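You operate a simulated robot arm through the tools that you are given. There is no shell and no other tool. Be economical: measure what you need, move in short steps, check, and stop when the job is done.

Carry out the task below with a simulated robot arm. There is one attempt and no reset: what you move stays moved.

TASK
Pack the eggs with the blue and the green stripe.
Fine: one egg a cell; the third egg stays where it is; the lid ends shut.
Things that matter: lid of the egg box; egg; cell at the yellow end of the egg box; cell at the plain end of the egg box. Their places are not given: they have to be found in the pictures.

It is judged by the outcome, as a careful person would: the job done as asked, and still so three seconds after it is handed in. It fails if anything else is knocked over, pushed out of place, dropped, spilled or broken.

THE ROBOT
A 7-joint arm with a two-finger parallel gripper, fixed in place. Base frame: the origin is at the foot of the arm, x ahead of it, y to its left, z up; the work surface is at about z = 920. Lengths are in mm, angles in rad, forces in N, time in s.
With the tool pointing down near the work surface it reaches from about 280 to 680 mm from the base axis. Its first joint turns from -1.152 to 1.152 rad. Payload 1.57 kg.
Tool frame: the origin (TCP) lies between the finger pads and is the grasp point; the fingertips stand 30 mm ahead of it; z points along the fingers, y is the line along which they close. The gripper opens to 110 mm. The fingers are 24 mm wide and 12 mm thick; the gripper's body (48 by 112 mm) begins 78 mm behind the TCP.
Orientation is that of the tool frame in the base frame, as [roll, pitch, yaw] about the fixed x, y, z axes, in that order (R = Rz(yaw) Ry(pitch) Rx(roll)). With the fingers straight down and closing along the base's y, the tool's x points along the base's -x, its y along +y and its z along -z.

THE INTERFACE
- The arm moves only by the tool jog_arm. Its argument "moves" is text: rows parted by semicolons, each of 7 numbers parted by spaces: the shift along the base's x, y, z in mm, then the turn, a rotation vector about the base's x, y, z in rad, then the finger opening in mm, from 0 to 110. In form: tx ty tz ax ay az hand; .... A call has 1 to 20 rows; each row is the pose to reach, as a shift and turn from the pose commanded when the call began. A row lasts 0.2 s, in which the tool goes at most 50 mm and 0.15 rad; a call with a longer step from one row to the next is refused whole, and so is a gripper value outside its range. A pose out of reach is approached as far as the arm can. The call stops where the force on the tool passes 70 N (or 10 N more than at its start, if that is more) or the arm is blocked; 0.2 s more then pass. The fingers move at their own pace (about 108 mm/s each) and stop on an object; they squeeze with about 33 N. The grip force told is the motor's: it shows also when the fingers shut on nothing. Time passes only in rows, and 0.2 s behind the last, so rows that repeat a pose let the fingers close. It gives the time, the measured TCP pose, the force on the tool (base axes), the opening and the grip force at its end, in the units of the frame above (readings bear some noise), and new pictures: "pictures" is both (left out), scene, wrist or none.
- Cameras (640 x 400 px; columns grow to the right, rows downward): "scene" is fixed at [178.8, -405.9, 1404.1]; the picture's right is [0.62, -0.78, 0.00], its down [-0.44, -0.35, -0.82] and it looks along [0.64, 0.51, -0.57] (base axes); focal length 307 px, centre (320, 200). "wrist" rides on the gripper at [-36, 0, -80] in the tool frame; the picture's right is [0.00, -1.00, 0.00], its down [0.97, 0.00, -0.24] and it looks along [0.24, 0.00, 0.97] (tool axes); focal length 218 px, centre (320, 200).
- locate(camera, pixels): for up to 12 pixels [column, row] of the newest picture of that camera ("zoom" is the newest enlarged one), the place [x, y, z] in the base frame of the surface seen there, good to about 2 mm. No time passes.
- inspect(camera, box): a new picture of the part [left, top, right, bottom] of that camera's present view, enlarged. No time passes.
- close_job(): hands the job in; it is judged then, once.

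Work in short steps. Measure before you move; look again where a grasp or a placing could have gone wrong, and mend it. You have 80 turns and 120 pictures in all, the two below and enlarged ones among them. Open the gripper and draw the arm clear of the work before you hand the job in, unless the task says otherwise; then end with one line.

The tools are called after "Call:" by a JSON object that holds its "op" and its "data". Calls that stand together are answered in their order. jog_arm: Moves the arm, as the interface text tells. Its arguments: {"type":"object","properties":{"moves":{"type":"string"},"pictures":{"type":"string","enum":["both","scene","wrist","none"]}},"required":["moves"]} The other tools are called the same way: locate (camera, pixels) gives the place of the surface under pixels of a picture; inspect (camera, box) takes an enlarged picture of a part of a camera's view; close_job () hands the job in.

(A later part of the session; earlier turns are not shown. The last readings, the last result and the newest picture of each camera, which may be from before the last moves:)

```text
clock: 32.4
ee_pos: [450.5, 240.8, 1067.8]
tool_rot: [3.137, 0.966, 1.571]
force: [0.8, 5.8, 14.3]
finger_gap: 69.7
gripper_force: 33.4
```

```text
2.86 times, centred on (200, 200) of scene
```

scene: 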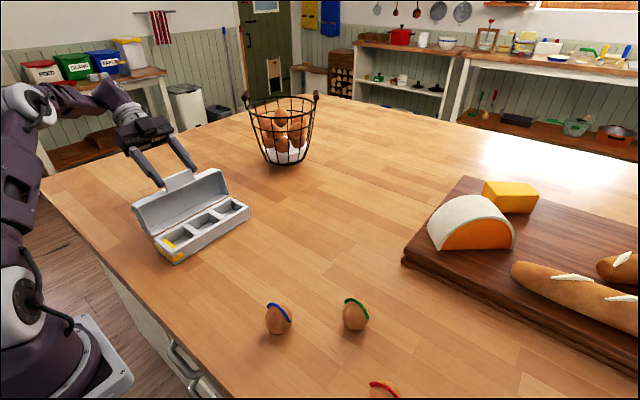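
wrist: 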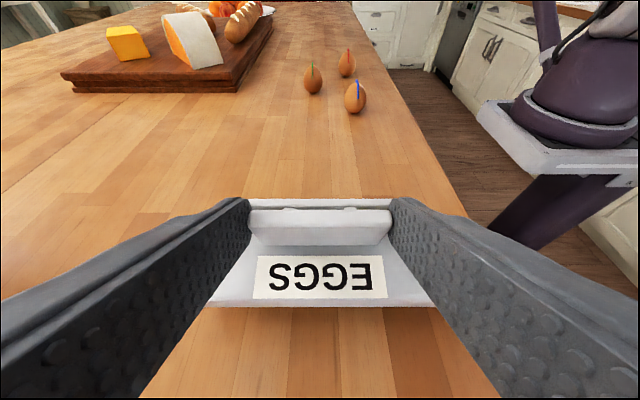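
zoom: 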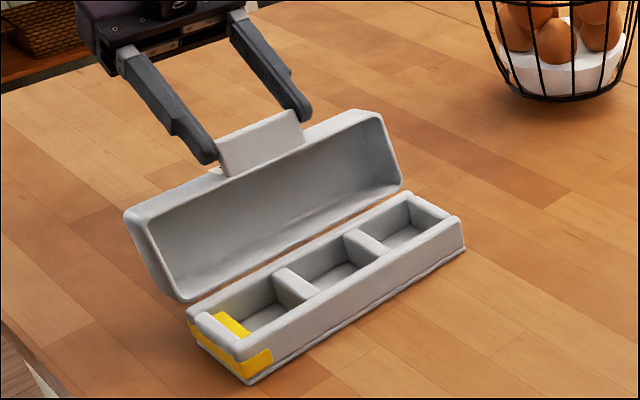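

The lid is at 105°. I'll release it and withdraw along the tool.

Call:
{"op": "jog_arm", "data": {"moves": "0 0 0 0 0 0 85; 0 0 0 0 0 0 100; 0 16 11 0 0 0 110; 0 41 28 0 0 0 110; 0 60 60 0 0 0 110; 0 60 60 0 0 0 110"}}

```text
clock: 33.8
ee_pos: [449.3, 248.9, 1071.6]
tool_rot: [3.141, 0.964, 1.571]
force: [0.0, 0.6, 0.3]
finger_gap: 110.0
gripper_force: 0.1
out of reach, approached as far as the arm can: row 3, 4, 5, 6
```

scene: 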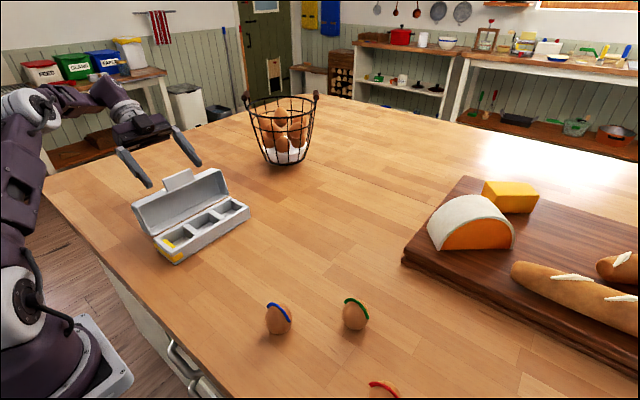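
wrist: 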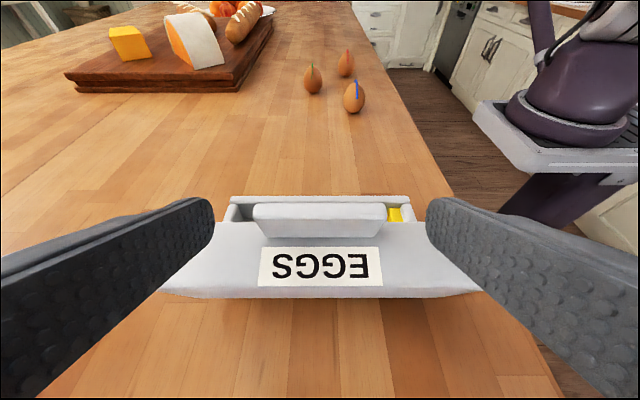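

The lid stays open by itself. I'll raise the arm while turning the tool upright, then check.

Call:
{"op": "jog_arm", "data": {"moves": "0 0 15 0.12 0 0 110; 0 0 40 0.26 0 0 110; 0 0 70 0.4 0 0 110; 0 0 100 0.54 0 0 110; 0 0 130 0.68 0 0 110; 0 0 150 0.82 0 0 110; 0 0 150 0.96 0 0 110; 0 0 150 0.96 0 0 110"}}

```text
clock: 35.6
ee_pos: [452.8, 248.4, 1226.8]
tool_rot: [-3.141, 0.001, 1.571]
force: [0.7, 0.2, -0.2]
finger_gap: 110.0
gripper_force: 0.1
```

scene: 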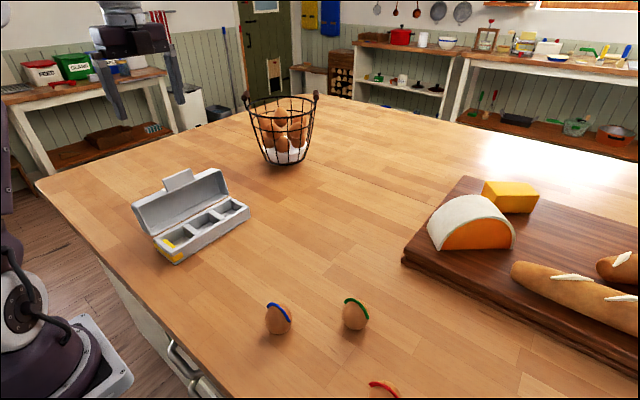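
wrist: 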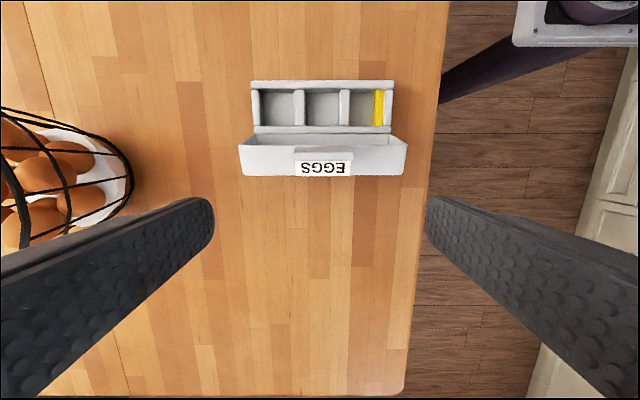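

The three cells are visible from above. I'll measure the cell walls and floors, and the eggs again.

Call:
{"op": "inspect", "data": {"camera": "wrist", "box": [230, 70, 420, 190]}}

Call:
{"op": "locate", "data": {"camera": "wrist", "pixels": [[261, 108], [276, 108], [295, 108], [299, 108], [321, 108], [344, 108], [361, 108], [378, 108], [388, 108], [276, 84], [276, 129], [361, 129]]}}

Call:
{"op": "inspect", "data": {"camera": "scene", "box": [245, 285, 405, 400]}}

```text
3.33 times, centred on (325, 130) of wrist
```

zoom: 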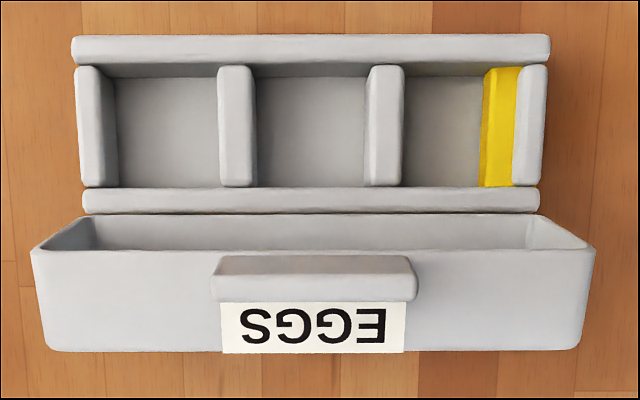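

```text
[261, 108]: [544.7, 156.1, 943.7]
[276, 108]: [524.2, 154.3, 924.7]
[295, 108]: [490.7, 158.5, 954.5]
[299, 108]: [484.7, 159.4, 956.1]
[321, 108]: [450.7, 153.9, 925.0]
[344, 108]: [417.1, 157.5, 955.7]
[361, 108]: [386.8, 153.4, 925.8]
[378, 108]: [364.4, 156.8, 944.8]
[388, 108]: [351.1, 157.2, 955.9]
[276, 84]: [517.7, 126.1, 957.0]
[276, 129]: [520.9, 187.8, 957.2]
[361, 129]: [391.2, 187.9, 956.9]
```

```text
3.48 times, centred on (325, 342) of scene
```

zoom: 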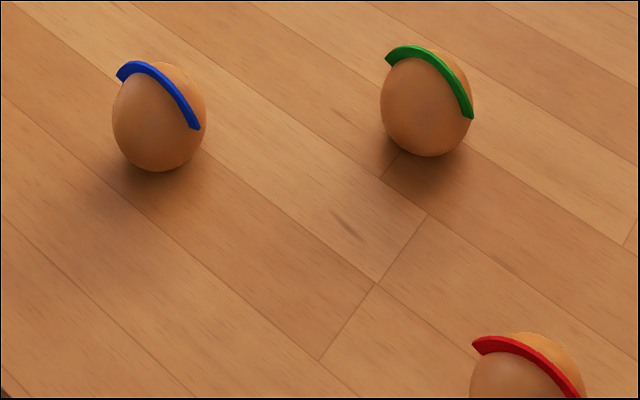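

Cell centres are about x 384 (yellow end), 452 and 519 (plain end), all at y≈157, with the rim at z 956 and the floor at 925. Next I'll go above the eggs to measure them closely.

Call:
{"op": "jog_arm", "data": {"moves": "-4 -46 0 0 0 0 110; -8 -92 0 0 0 0 110; -12 -138 0 0 0 0 110; -16 -184 0 0 0 0 110; -20 -230 0 0 0 0 110; -24 -276 0 0 0 0 110; -28 -322 0 0 0 0 110; -32 -368 0 0 0 0 110; -36 -414 -20 0 0 0 110; -40 -450 -50 0 0 0 110; -40 -460 -80 0 0 0 110; -40 -460 -80 0 0 0 110"}}

```text
refused: row 9 steps farther than a row can; nothing moved
```

Call:
{"op": "jog_arm", "data": {"moves": "-4 -46 0 0 0 0 110; -8 -92 0 0 0 0 110; -12 -138 0 0 0 0 110; -16 -184 0 0 0 0 110; -20 -230 0 0 0 0 110; -24 -276 0 0 0 0 110; -28 -322 0 0 0 0 110; -32 -366 0 0 0 0 110; -36 -404 -20 0 0 0 110; -40 -440 -50 0 0 0 110; -40 -460 -80 0 0 0 110; -40 -460 -80 0 0 0 110"}}

```text
clock: 38.2
ee_pos: [416.1, -209.7, 1146.7]
tool_rot: [-3.141, 0.004, 1.57]
force: [-0.2, -0.8, -0.8]
finger_gap: 110.0
gripper_force: 0.1
```

scene: 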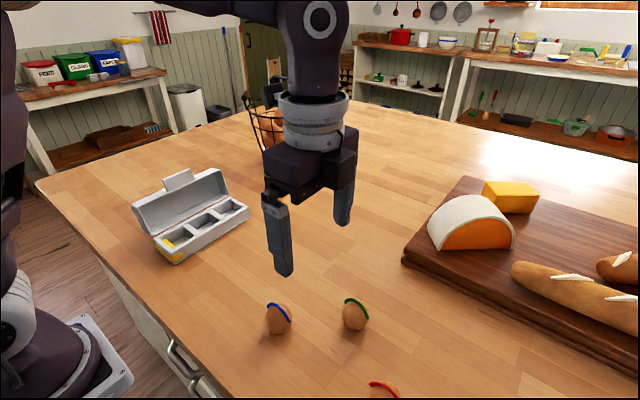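
wrist: 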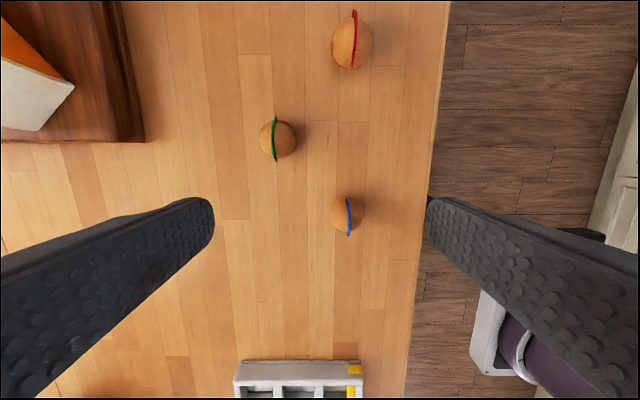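

Call:
{"op": "inspect", "data": {"camera": "wrist", "box": [250, 100, 390, 250]}}

Call:
{"op": "locate", "data": {"camera": "wrist", "pixels": [[347, 205], [347, 213], [347, 221], [333, 213], [362, 213], [347, 199], [278, 130], [278, 139], [278, 148], [263, 139], [294, 139], [278, 158]]}}

Call:
{"op": "locate", "data": {"camera": "scene", "pixels": [[279, 333], [279, 325], [268, 320], [290, 320], [280, 311], [355, 328], [344, 314], [367, 314], [356, 304], [356, 320]]}}

```text
2.67 times, centred on (320, 175) of wrist
```

zoom: 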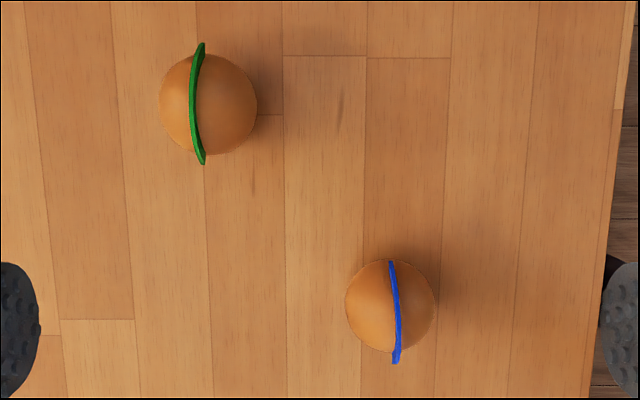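

```text
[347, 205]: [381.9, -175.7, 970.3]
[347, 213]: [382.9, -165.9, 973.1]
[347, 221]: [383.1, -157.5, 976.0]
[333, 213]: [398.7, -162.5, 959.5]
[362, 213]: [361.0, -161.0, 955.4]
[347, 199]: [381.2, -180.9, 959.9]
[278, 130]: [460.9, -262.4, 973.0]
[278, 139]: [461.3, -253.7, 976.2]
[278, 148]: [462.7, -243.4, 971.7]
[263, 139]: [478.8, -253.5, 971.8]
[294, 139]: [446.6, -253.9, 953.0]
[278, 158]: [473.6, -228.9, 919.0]
```

```text
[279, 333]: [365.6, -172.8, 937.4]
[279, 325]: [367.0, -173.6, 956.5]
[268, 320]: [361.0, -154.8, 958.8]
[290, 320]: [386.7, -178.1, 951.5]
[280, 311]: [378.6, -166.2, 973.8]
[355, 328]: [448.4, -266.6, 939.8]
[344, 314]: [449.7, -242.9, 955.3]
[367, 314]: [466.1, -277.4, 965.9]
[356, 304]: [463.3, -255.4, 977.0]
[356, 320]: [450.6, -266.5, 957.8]
```

The blue egg centre is at (382,-159) and the green at (467,-254). Both are about 57 tall, with the stripes running along y, so closing along x is clear of them. I'll descend over the blue egg so the tips end about 32 mm above its base.

Call:
{"op": "jog_arm", "data": {"moves": "-17 25 -20 0 0 0 110; -34 51 -40 0 0 0 100; -34 51 -80 0 0 0 90; -34 51 -110 0 0 0 80; -34 51 -110 0 0 0 80"}}

Call:
{"op": "locate", "data": {"camera": "wrist", "pixels": [[320, 200], [320, 220], [320, 240], [320, 260], [300, 240], [340, 240]]}}

```text
clock: 39.4
ee_pos: [381.3, -158.3, 1034.6]
tool_rot: [-3.141, 0.004, 1.571]
force: [0.6, 0.2, 0.7]
finger_gap: 80.0
gripper_force: 0.1
```

scene: 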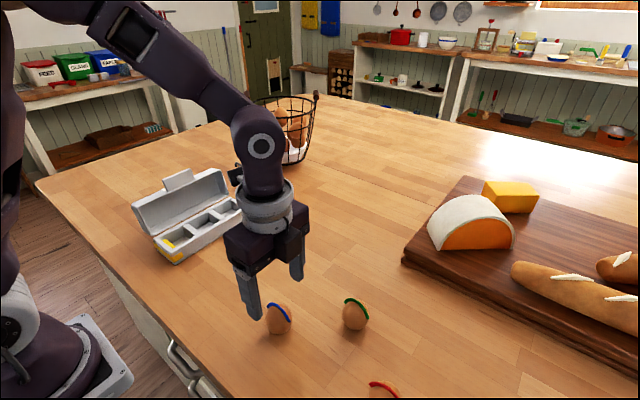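
wrist: 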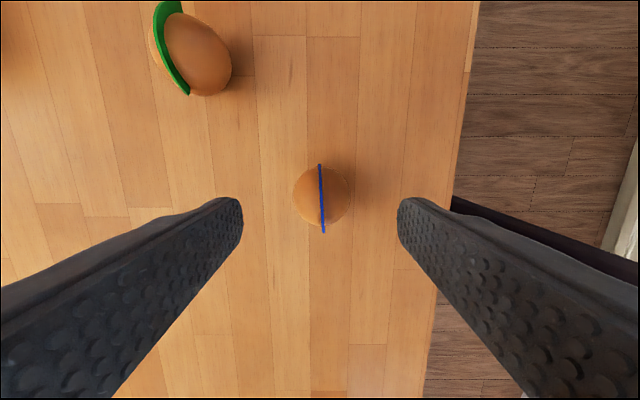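

```text
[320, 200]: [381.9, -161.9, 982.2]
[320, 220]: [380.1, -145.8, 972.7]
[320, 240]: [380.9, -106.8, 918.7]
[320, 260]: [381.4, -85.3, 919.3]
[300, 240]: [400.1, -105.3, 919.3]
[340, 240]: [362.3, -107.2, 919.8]
```

The egg is centred between the fingers. I'll descend and grip.

Call:
{"op": "jog_arm", "data": {"moves": "0.5 -1 -30 0 0 0 80; 0.5 -1 -54 0 0 0 80; 0.5 -1 -54 0 0 0 80; 0.5 -1 -54 0 0 0 50; 0.5 -1 -54 0 0 0 38; 0.5 -1 -54 0 0 0 38; 0.5 -1 -54 0 0 0 38"}}

Call:
{"op": "inspect", "data": {"camera": "scene", "box": [220, 250, 340, 350]}}

```text
clock: 41.0
ee_pos: [384.1, -160.0, 983.0]
tool_rot: [3.141, 0.003, 1.572]
force: [-0.2, 0.1, 0.1]
finger_gap: 38.9
gripper_force: 11.8
```

scene: 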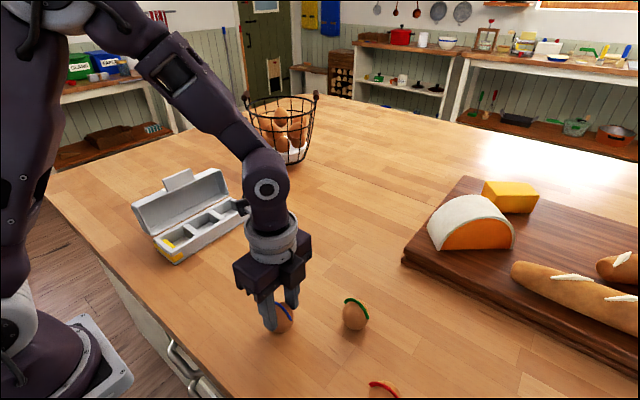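
wrist: 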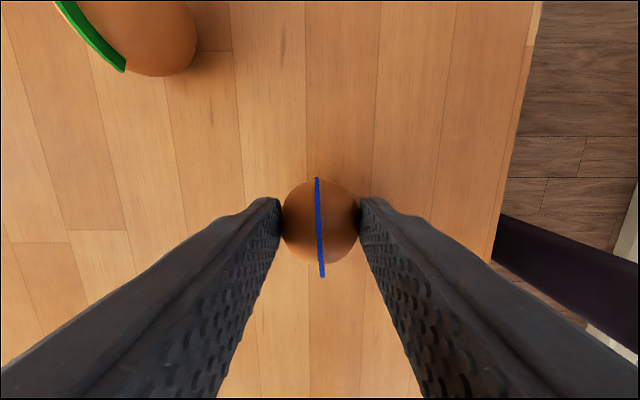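

```text
4.00 times, centred on (280, 300) of scene
```

zoom: 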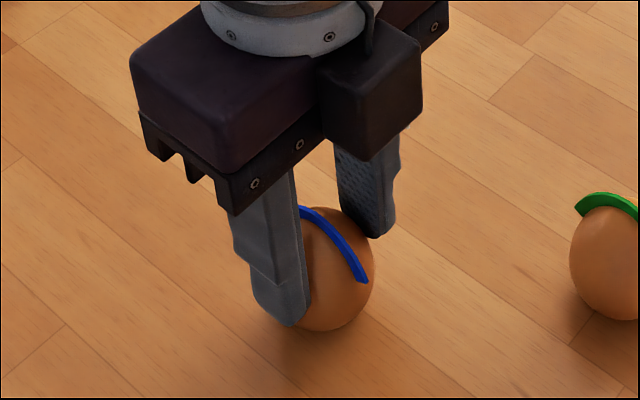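

Gripped at 38.9 mm. I'll firm it slightly and lift a little to test.

Call:
{"op": "jog_arm", "data": {"moves": "0 0 0 0 0 0 36; 0 0 0 0 0 0 36; 0 0 6 0 0 0 36; 0 0 15 0 0 0 36; 0 0 30 0 0 0 36; 0 0 30 0 0 0 36"}}

Call:
{"op": "inspect", "data": {"camera": "scene", "box": [220, 240, 340, 340]}}

```text
clock: 42.4
ee_pos: [381.9, -161.2, 1014.2]
tool_rot: [3.14, 0.003, 1.571]
force: [0.4, 0.0, 0.1]
finger_gap: 38.3
gripper_force: 33.2
```

scene: 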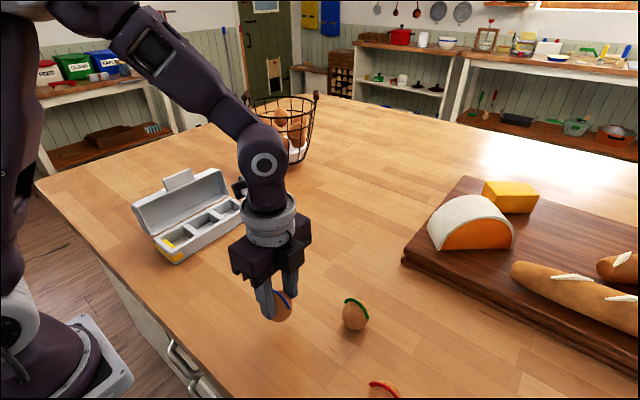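
wrist: 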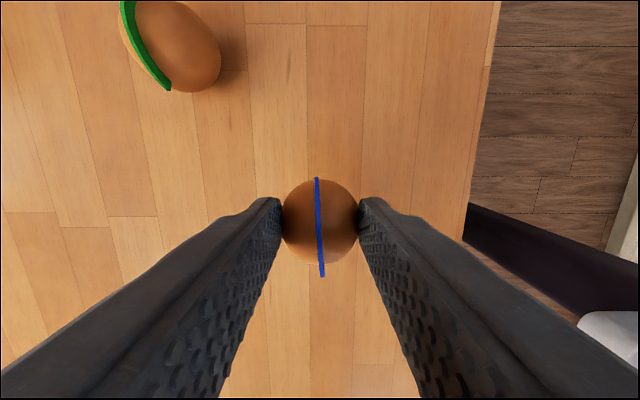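

```text
4.00 times, centred on (280, 290) of scene
```

zoom: 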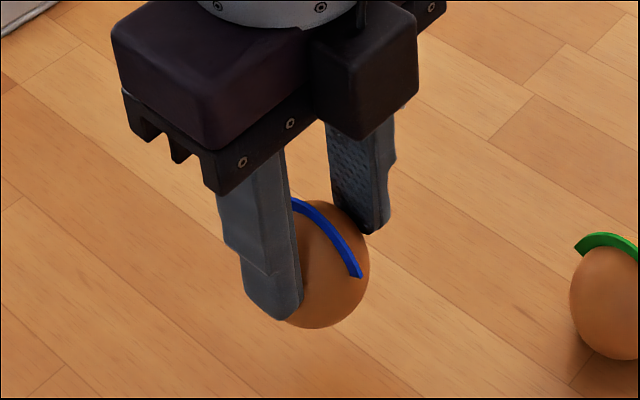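

The egg is held. I'll raise it, carry it to above the yellow-end cell (384,157), and check.

Call:
{"op": "jog_arm", "data": {"moves": "0 5 25 0 0 0 36; 0 20 50 0 0 0 36; 0 45 70 0 0 0 36; 0 75 80 0 0 0 36; 1 110 80 0 0 0 36; 1 145 80 0 0 0 36; 1 180 80 0 0 0 36; 1 215 80 0 0 0 36; 2 250 80 0 0 0 36; 2 280 80 0 0 0 36; 2 305 75 0 0 0 36; 2 318 60 0 0 0 36; 2 318 60 0 0 0 36"}}

Call:
{"op": "locate", "data": {"camera": "wrist", "pixels": [[320, 150], [250, 150], [200, 150], [400, 150], [320, 110], [320, 300], [320, 320]]}}

Call:
{"op": "inspect", "data": {"camera": "scene", "box": [120, 130, 280, 270]}}

```text
clock: 45.2
ee_pos: [383.5, 156.5, 1071.9]
tool_rot: [-3.141, 0.004, 1.57]
force: [0.4, 0.0, -0.2]
finger_gap: 38.1
gripper_force: 33.4
```

scene: 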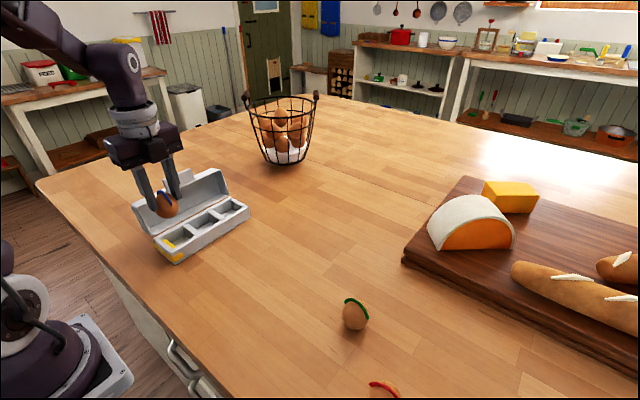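
wrist: 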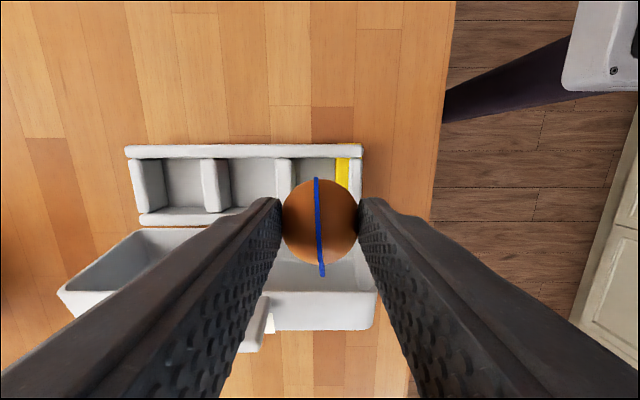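

```text
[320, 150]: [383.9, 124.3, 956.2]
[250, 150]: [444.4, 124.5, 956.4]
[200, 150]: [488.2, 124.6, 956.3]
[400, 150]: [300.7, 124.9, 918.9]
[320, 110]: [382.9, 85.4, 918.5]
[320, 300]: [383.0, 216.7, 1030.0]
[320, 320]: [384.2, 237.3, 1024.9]
```

```text
2.86 times, centred on (200, 200) of scene
```

zoom: 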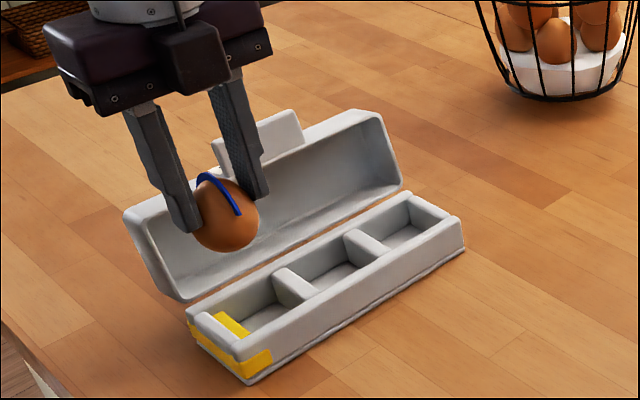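

Call:
{"op": "locate", "data": {"camera": "wrist", "pixels": [[320, 145], [320, 156], [278, 172], [288, 172], [294, 172], [334, 172], [341, 165], [352, 172], [200, 207], [200, 218], [204, 180], [216, 180]]}}

```text
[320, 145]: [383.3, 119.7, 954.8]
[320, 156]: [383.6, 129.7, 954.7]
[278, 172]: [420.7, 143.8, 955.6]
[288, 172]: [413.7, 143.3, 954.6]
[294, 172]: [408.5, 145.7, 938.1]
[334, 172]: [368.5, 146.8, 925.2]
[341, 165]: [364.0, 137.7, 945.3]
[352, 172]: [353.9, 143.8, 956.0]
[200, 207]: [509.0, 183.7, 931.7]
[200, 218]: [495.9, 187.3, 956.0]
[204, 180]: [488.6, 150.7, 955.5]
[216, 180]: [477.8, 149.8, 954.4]
```

The yellow-end cell's clear middle is x≈387, y≈156. I'll shift +3.5 in x and lower until the egg is just on the floor.

Call:
{"op": "jog_arm", "data": {"moves": "3.5 0 -20 0 0 0 36; 3.5 0 -40 0 0 0 36; 3.5 0 -58 0 0 0 36; 3.5 0 -70 0 0 0 36; 3.5 0 -77 0 0 0 36; 3.5 0 -81 0 0 0 36; 3.5 0 -81 0 0 0 36"}}

Call:
{"op": "inspect", "data": {"camera": "scene", "box": [130, 170, 230, 270]}}

```text
clock: 46.8
ee_pos: [385.6, 155.9, 991.8]
tool_rot: [-3.141, 0.001, 1.569]
force: [0.4, 0.3, -1.3]
finger_gap: 37.8
gripper_force: 32.9
```

scene: 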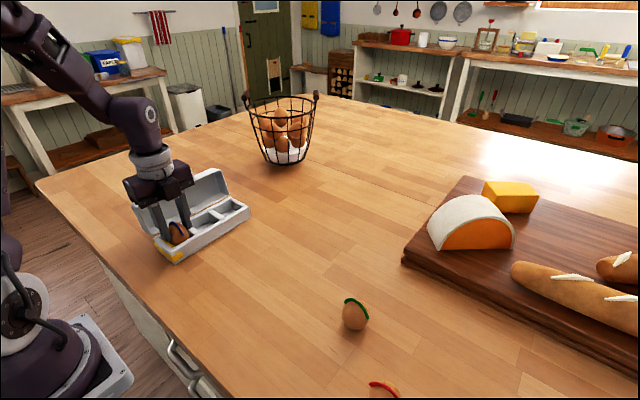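
wrist: 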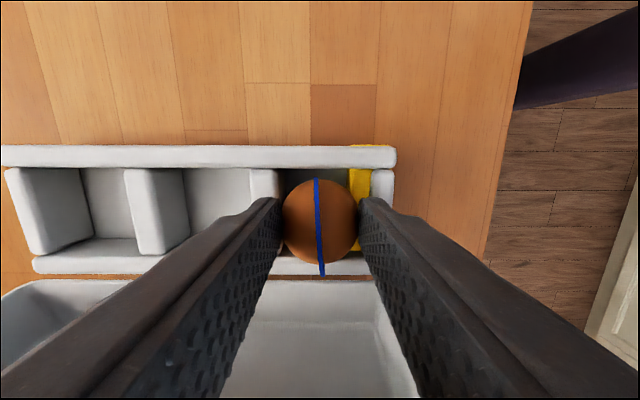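

```text
4.00 times, centred on (180, 220) of scene
```

zoom: 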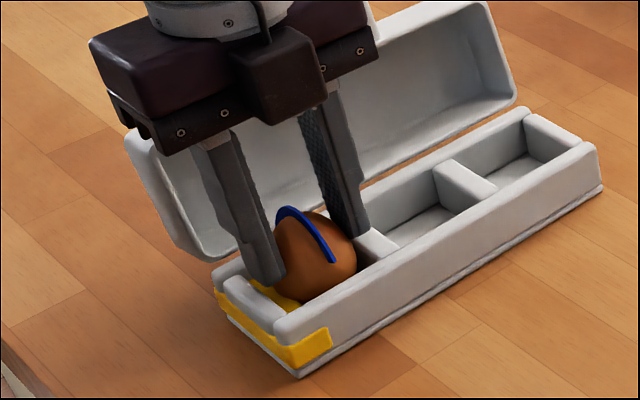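

The egg is inside the cell with no contact yet. I'll lower 3 mm more and read the force.

Call:
{"op": "jog_arm", "data": {"moves": "0.5 0 -1.5 0 0 0 36; 0.5 0 -3 0 0 0 36; 0.5 0 -3 0 0 0 36", "pictures": "none"}}

```text
clock: 47.6
ee_pos: [386.3, 157.4, 988.8]
tool_rot: [3.14, 0.002, 1.572]
force: [-3.8, -2.5, 19.4]
finger_gap: 37.4
gripper_force: 33.5
```

Contact made (19 N). I'll relax 1 mm, open gently, and lift clear.

Call:
{"op": "jog_arm", "data": {"moves": "0 0 1 0 0 0 36; 0 0 1 0 0 0 40; 0 0 1 0 0 0 48; 0 0 1 0 0 0 56; 0 0 1 0 0 0 60; 0 0 10 0 0 0 64; 0 0 40 0 0 0 70; 0 0 85 0 0 0 70; 0 -10 125 0 0 0 70; 0 -10 125 0 0 0 70"}}

Call:
{"op": "inspect", "data": {"camera": "scene", "box": [130, 170, 260, 270]}}

```text
clock: 49.8
ee_pos: [386.0, 146.7, 1113.9]
tool_rot: [3.141, 0.004, 1.571]
force: [0.2, 0.1, -0.5]
finger_gap: 70.2
gripper_force: 0.1
```

scene: 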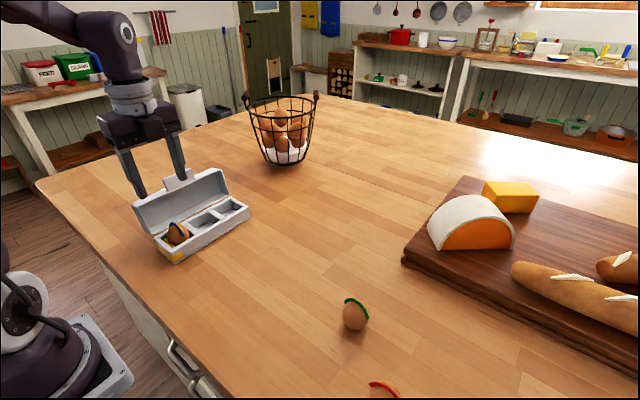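
wrist: 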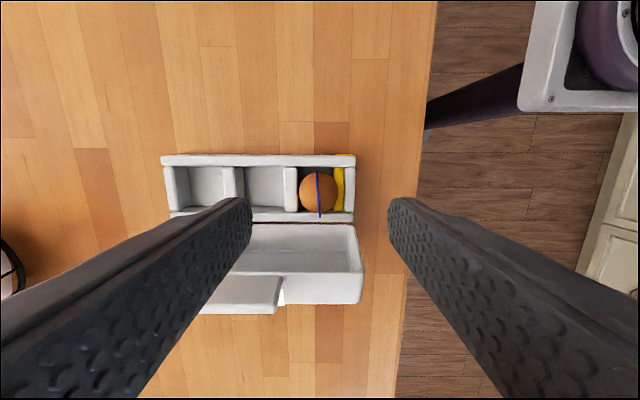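

```text
4.00 times, centred on (195, 220) of scene
```

zoom: 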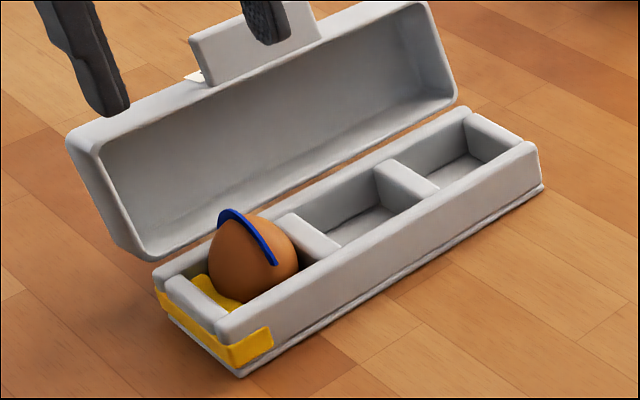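

The blue egg sits in the yellow-end cell. Now to above the green egg at (467,-254).

Call:
{"op": "jog_arm", "data": {"moves": "8 -40 5 0 0 0 80; 16 -80 5 0 0 0 80; 24 -120 5 0 0 0 80; 32 -160 5 0 0 0 80; 40 -200 5 0 0 0 80; 48 -240 5 0 0 0 80; 56 -280 5 0 0 0 80; 64 -320 0 0 0 0 80; 72 -360 -15 0 0 0 80; 81 -390 -45 0 0 0 80; 81 -401 -78 0 0 0 80; 81 -401 -78 0 0 0 80"}}

Call:
{"op": "locate", "data": {"camera": "wrist", "pixels": [[320, 180], [320, 200], [320, 215], [300, 197], [340, 197]]}}

```text
clock: 52.4
ee_pos: [470.2, -254.1, 1035.1]
tool_rot: [-3.141, 0.002, 1.571]
force: [0.0, 0.4, -0.5]
finger_gap: 80.0
gripper_force: 0.0
```

scene: 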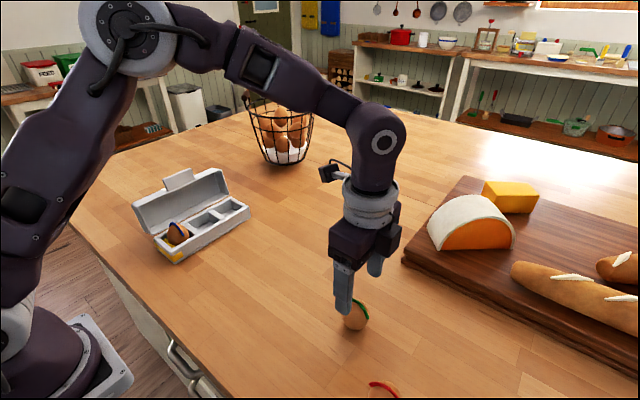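
wrist: 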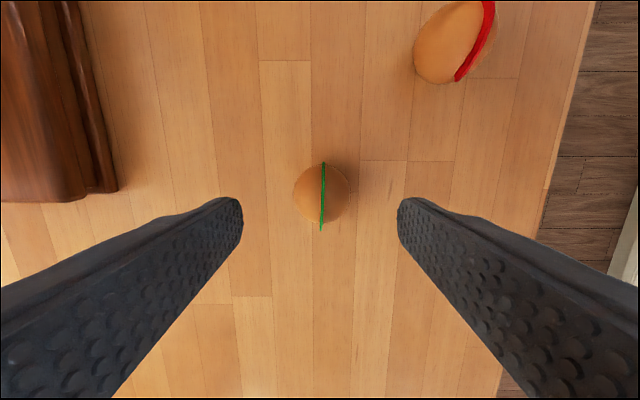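

```text
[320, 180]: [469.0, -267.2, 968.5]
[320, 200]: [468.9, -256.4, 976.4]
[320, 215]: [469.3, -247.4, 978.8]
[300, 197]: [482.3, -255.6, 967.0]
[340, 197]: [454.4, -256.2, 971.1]
```

Well centred. I'll descend and grip as before.

Call:
{"op": "jog_arm", "data": {"moves": "-1 0 -30 0 0 0 80; -1 0 -53 0 0 0 80; -1 0 -53 0 0 0 80; -1 0 -53 0 0 0 50; -1 0 -53 0 0 0 38; -1 0 -53 0 0 0 36; -1 0 -53 0 0 0 36; -1 0 -53 0 0 0 36; -1 0 -47 0 0 0 36; -1 0 -35 0 0 0 36; -1 0 -20 0 0 0 36; -1 0 -20 0 0 0 36"}}

Call:
{"op": "inspect", "data": {"camera": "scene", "box": [290, 230, 420, 340]}}

```text
clock: 55.0
ee_pos: [466.7, -252.9, 1016.4]
tool_rot: [3.141, 0.003, 1.571]
force: [0.1, -0.1, -0.5]
finger_gap: 38.9
gripper_force: 32.9
```

scene: 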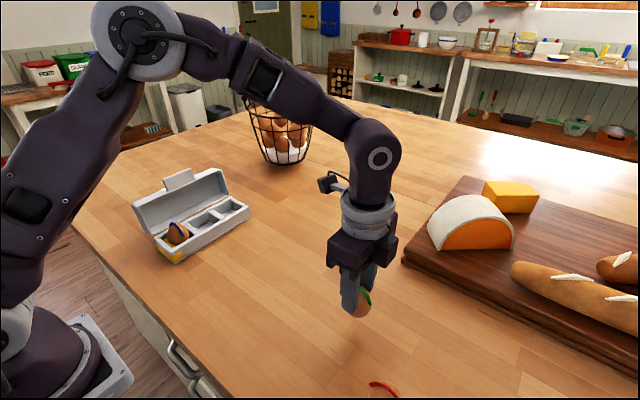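
wrist: 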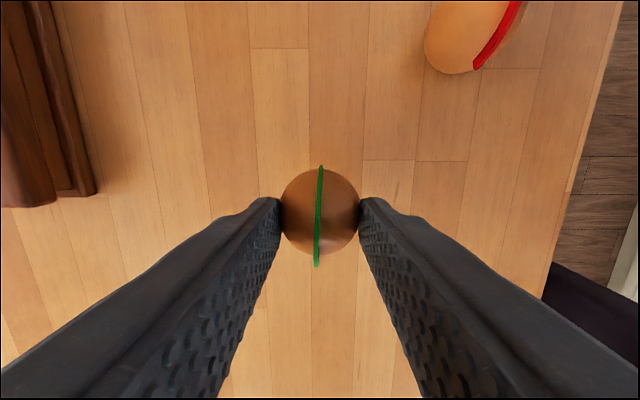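

```text
3.64 times, centred on (355, 285) of scene
```

zoom: 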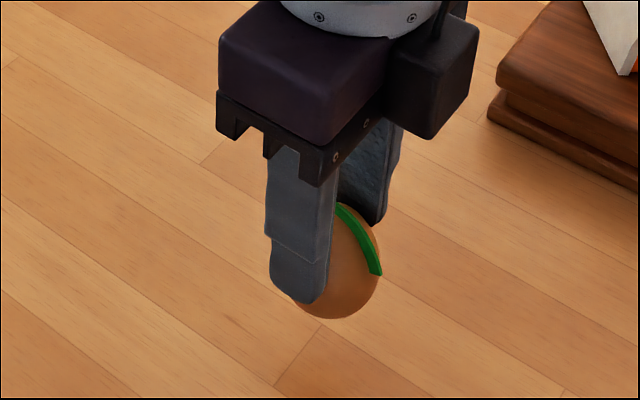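

Held well. I'll carry it to above the plain-end cell (513,157).

Call:
{"op": "jog_arm", "data": {"moves": "0 5 25 0 0 0 36; 0 20 50 0 0 0 36; 4 50 70 0 0 0 36; 8 85 80 0 0 0 36; 12 120 80 0 0 0 36; 16 155 80 0 0 0 36; 20 190 80 0 0 0 36; 24 225 80 0 0 0 36; 28 260 80 0 0 0 36; 32 295 80 0 0 0 36; 36 330 80 0 0 0 36; 40 360 80 0 0 0 36; 44 388 75 0 0 0 36; 46 403 65 0 0 0 36; 46 410 56 0 0 0 36; 46 410 56 0 0 0 36"}}

Call:
{"op": "locate", "data": {"camera": "wrist", "pixels": [[320, 145], [320, 156], [280, 172], [288, 172], [296, 172], [340, 172], [348, 172], [356, 172], [362, 172], [420, 180]]}}

```text
clock: 58.4
ee_pos: [511.1, 158.5, 1070.7]
tool_rot: [3.141, 0.002, 1.571]
force: [0.4, 0.5, -0.9]
finger_gap: 38.1
gripper_force: 33.0
```

scene: 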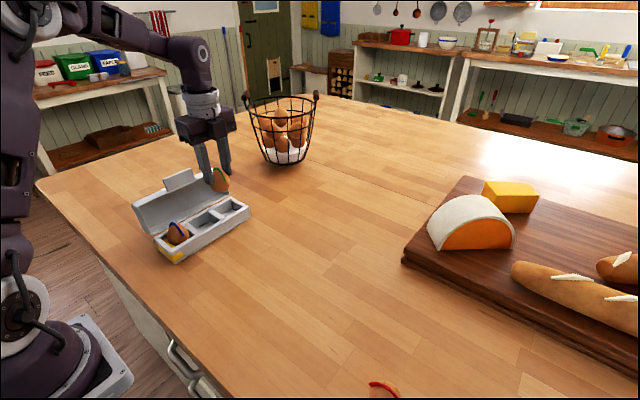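
wrist: 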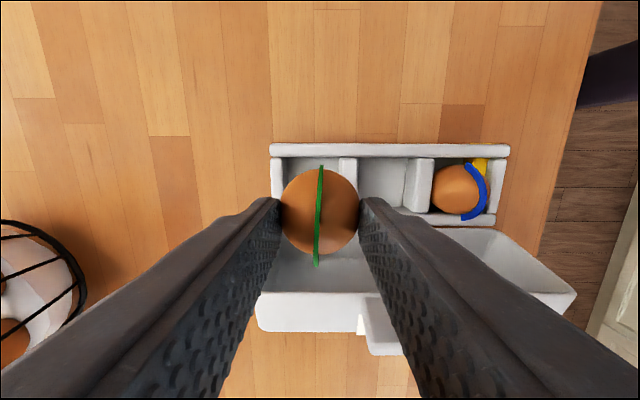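

```text
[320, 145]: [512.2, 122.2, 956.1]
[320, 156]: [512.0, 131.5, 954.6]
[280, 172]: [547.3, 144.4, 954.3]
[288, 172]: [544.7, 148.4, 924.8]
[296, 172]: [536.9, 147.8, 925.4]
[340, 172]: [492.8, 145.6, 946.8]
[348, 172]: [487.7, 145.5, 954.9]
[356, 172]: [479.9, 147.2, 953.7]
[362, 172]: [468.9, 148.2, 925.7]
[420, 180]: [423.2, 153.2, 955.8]
```

The plain-end cell spans x 492–545. I'll shift +7 and lower.

Call:
{"op": "jog_arm", "data": {"moves": "7 0 -15 0 0 0 36; 7 0 -35 0 0 0 36; 7 0 -55 0 0 0 36; 7 0 -68 0 0 0 36; 7 0 -75 0 0 0 36; 7 0 -79 0 0 0 36; 7 0 -79 0 0 0 36"}}

Call:
{"op": "inspect", "data": {"camera": "scene", "box": [150, 150, 270, 260]}}

```text
clock: 60.0
ee_pos: [519.6, 156.4, 991.0]
tool_rot: [-3.14, 0.003, 1.572]
force: [0.5, -0.4, -0.4]
finger_gap: 38.1
gripper_force: 32.9
```

scene: 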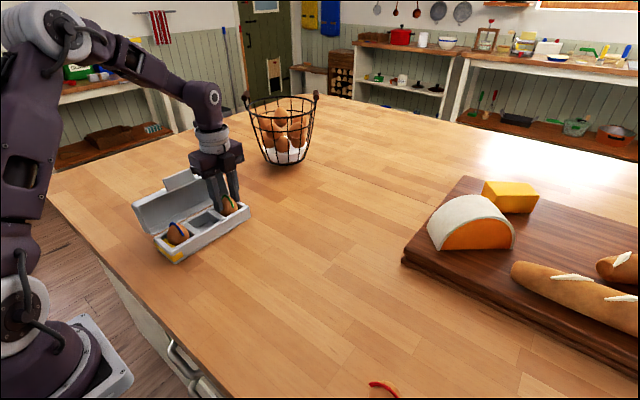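
wrist: 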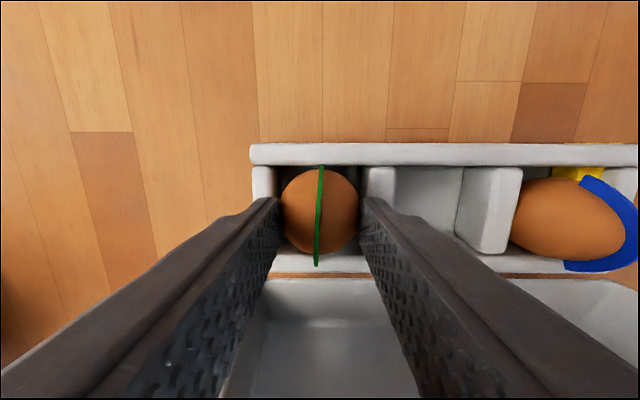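

```text
3.64 times, centred on (210, 205) of scene
```

zoom: 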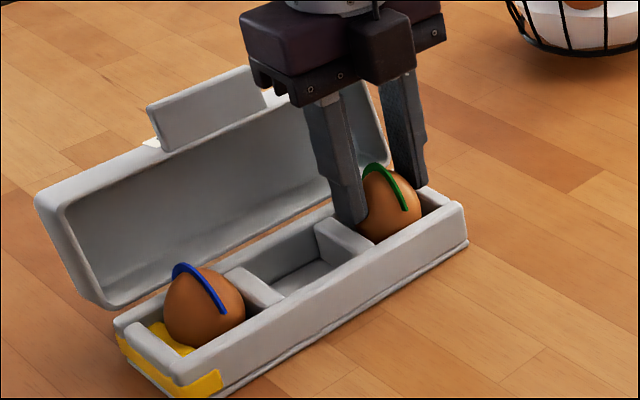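

Call:
{"op": "jog_arm", "data": {"moves": "-0.5 0 -1.5 0 0 0 36; -0.5 0 -2.5 0 0 0 36; -0.5 0 -2.5 0 0 0 36", "pictures": "none"}}

```text
clock: 60.8
ee_pos: [519.6, 157.6, 990.4]
tool_rot: [3.141, 0.001, 1.569]
force: [1.2, -0.1, -0.4]
finger_gap: 38.2
gripper_force: 33.3
```

Call:
{"op": "jog_arm", "data": {"moves": "0 0 -1 0 0 0 36; 0 0 -2 0 0 0 36; 0 0 -2 0 0 0 36", "pictures": "none"}}

```text
clock: 61.6
ee_pos: [520.8, 155.6, 988.6]
tool_rot: [3.14, 0.001, 1.57]
force: [0.5, 1.4, 13.4]
finger_gap: 38.1
gripper_force: 32.3
```

Contact made. I'll release gently and lift.

Call:
{"op": "jog_arm", "data": {"moves": "0 0 0.7 0 0 0 36; 0 0 0.7 0 0 0 40; 0 0 0.7 0 0 0 48; 0 0 0.7 0 0 0 56; 0 0 0.7 0 0 0 60; 0 0 10 0 0 0 64; 0 0 40 0 0 0 70; 0 0 85 0 0 0 70; -10 -10 130 0 0 0 80; -35 -25 160 0 0 0 100; -70 -50 160 0 0 0 110; -70 -50 160 0 0 0 110"}}

Call:
{"op": "inspect", "data": {"camera": "scene", "box": [120, 150, 270, 270]}}

Call:
{"op": "inspect", "data": {"camera": "wrist", "box": [220, 170, 430, 330]}}

```text
clock: 64.2
ee_pos: [449.8, 107.3, 1147.4]
tool_rot: [3.141, 0.004, 1.571]
force: [0.0, 0.7, 0.1]
finger_gap: 110.0
gripper_force: 0.0
```

scene: 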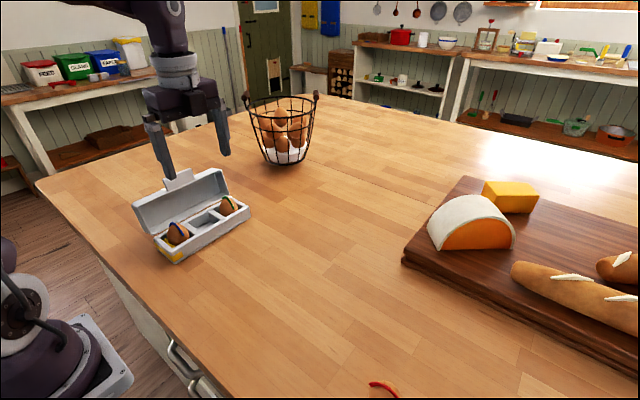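
wrist: 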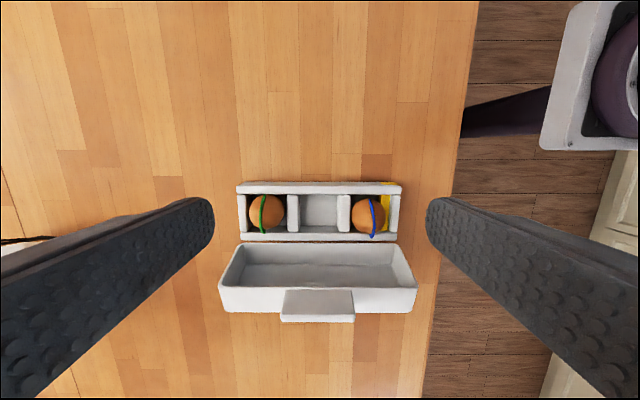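

```text
3.33 times, centred on (195, 210) of scene
```

zoom: 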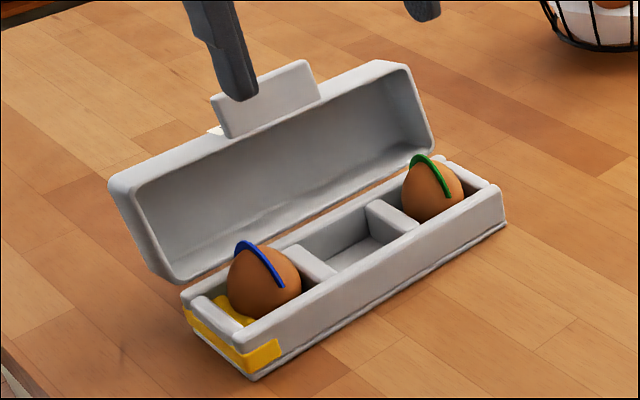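

```text
2.50 times, centred on (325, 250) of wrist
```

zoom: 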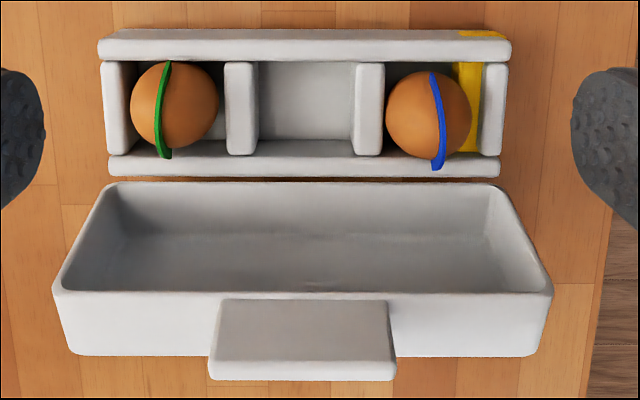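

Both eggs sit in their end cells. To close the lid I'll regrip the tab and play the opening arc backward. First I'll measure the tab and lid as they stand.

Call:
{"op": "locate", "data": {"camera": "wrist", "pixels": [[288, 292], [347, 292], [285, 318], [352, 318], [318, 305], [240, 290], [400, 290], [240, 308], [400, 308], [318, 250], [318, 184], [318, 237]]}}

Call:
{"op": "locate", "data": {"camera": "scene", "pixels": [[177, 174], [190, 168], [163, 181], [166, 190], [193, 178], [136, 207], [221, 172], [150, 218]]}}

```text
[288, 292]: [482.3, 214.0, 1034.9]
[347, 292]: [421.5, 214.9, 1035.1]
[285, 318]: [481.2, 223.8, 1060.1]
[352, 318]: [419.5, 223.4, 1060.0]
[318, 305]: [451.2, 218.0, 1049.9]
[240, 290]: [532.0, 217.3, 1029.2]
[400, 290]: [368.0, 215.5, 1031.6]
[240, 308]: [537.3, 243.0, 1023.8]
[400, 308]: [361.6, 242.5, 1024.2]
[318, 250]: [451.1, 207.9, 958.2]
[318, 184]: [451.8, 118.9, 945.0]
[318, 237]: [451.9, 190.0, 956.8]
```

```text
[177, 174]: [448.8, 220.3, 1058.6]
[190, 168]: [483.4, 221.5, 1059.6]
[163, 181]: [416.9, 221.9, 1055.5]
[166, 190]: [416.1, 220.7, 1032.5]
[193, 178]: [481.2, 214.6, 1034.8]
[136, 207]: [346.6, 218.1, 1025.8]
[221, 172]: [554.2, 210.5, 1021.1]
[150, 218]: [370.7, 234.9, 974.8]
```

The tab tip is at (y 224, z 1060), so the lid is open about 105°. I'll come in from above behind it, tilting the tool to -0.85.

Call:
{"op": "jog_arm", "data": {"moves": "0 35 30 0 0 0 110; 0 75 55 0 0 0 110; 0 110 80 0 0 0 110; 0 131.7 80 0 0 0 110; 0 131.7 60 -0.12 0 0 110; 0 131.7 40 -0.26 0 0 110; 0 131.7 20 -0.40 0 0 110; 0 131.7 0 -0.54 0 0 110; 0 131.7 -20 -0.68 0 0 110; 0 131.7 -40 -0.80 0 0 110; 0 131.7 -52 -0.85 0 0 110; 0 131.7 -52 -0.85 0 0 110"}}

```text
clock: 66.8
ee_pos: [450.8, 237.6, 1096.7]
tool_rot: [-3.141, 0.855, 1.57]
force: [0.1, -0.5, 0.9]
finger_gap: 110.1
gripper_force: 0.1
```

scene: 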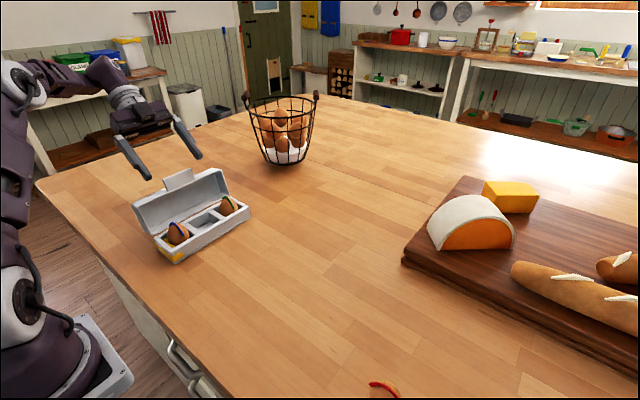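
wrist: 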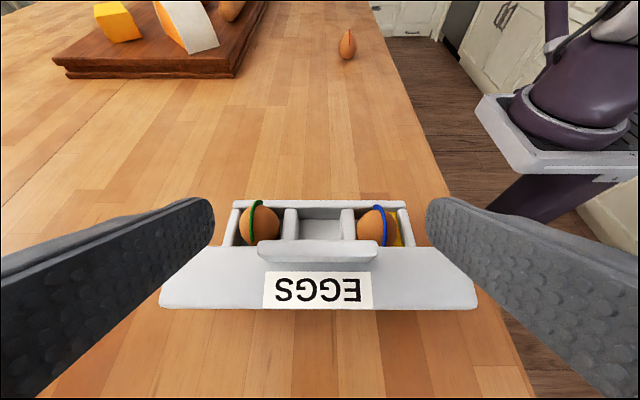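

Aligned with the tab at wrist (318,250). I'll descend 32 mm and close on it.

Call:
{"op": "jog_arm", "data": {"moves": "0 1 -16 0 0 0 110; 0 1 -31 0 0 0 110; 0 1 -31 0 0 0 110; 0 1 -31 0 0 0 80; 0 1 -31 0 0 0 60; 0 1 -31 0 0 0 60; 0 1 -31 0 0 0 60"}}

Call:
{"op": "inspect", "data": {"camera": "scene", "box": [100, 130, 270, 270]}}

```text
clock: 68.4
ee_pos: [450.8, 239.7, 1065.3]
tool_rot: [3.141, 0.853, 1.571]
force: [0.2, 0.0, -0.3]
finger_gap: 69.3
gripper_force: 33.4
```

scene: 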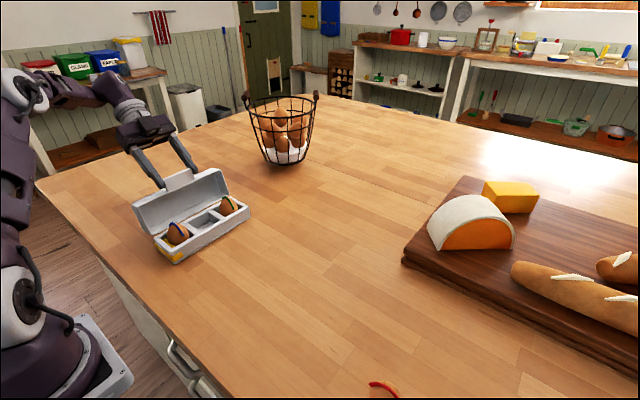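
wrist: 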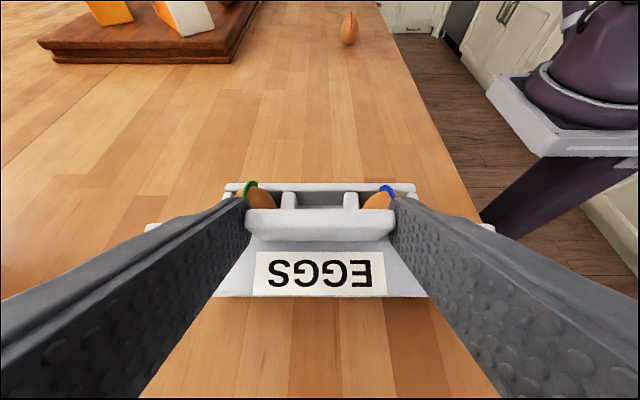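

```text
2.86 times, centred on (185, 200) of scene
```

zoom: 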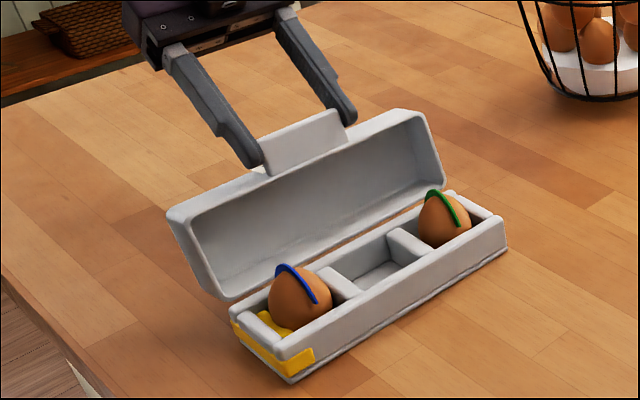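

The tab is gripped again. I'll rotate the lid closed about the hinge (y 196, z 956), first 32°, checking force.

Call:
{"op": "jog_arm", "data": {"moves": "0 -15.6 5 0.1396 0 0 60; 0 -31.8 7.8 0.2793 0 0 60; 0 -48.3 8.3 0.4189 0 0 60; 0 -64.5 6.6 0.5585 0 0 60; 0 -64.5 6.6 0.5585 0 0 60"}}

Call:
{"op": "inspect", "data": {"camera": "scene", "box": [100, 130, 270, 270]}}

```text
clock: 69.6
ee_pos: [450.0, 171.8, 1070.9]
tool_rot: [3.14, 0.291, 1.57]
force: [-2.1, -0.7, 28.0]
finger_gap: 69.5
gripper_force: 33.4
```

scene: 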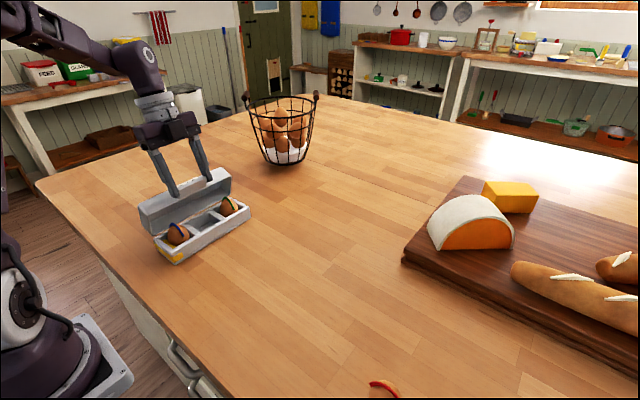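
wrist: 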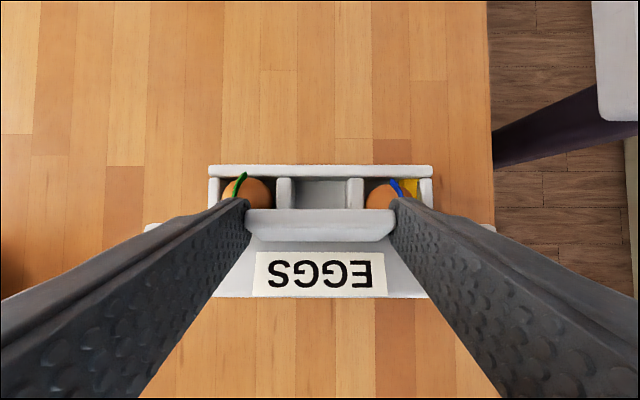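

```text
2.86 times, centred on (185, 200) of scene
```

zoom: 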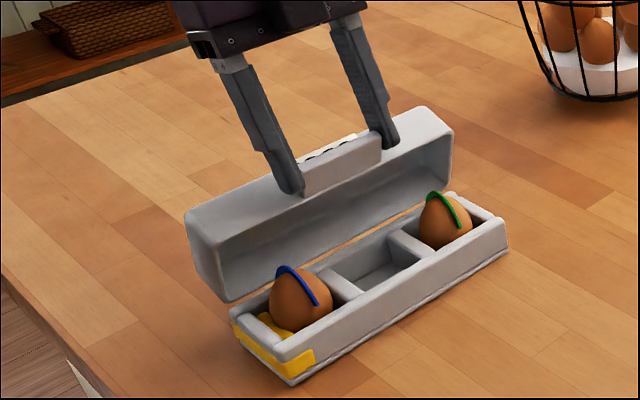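

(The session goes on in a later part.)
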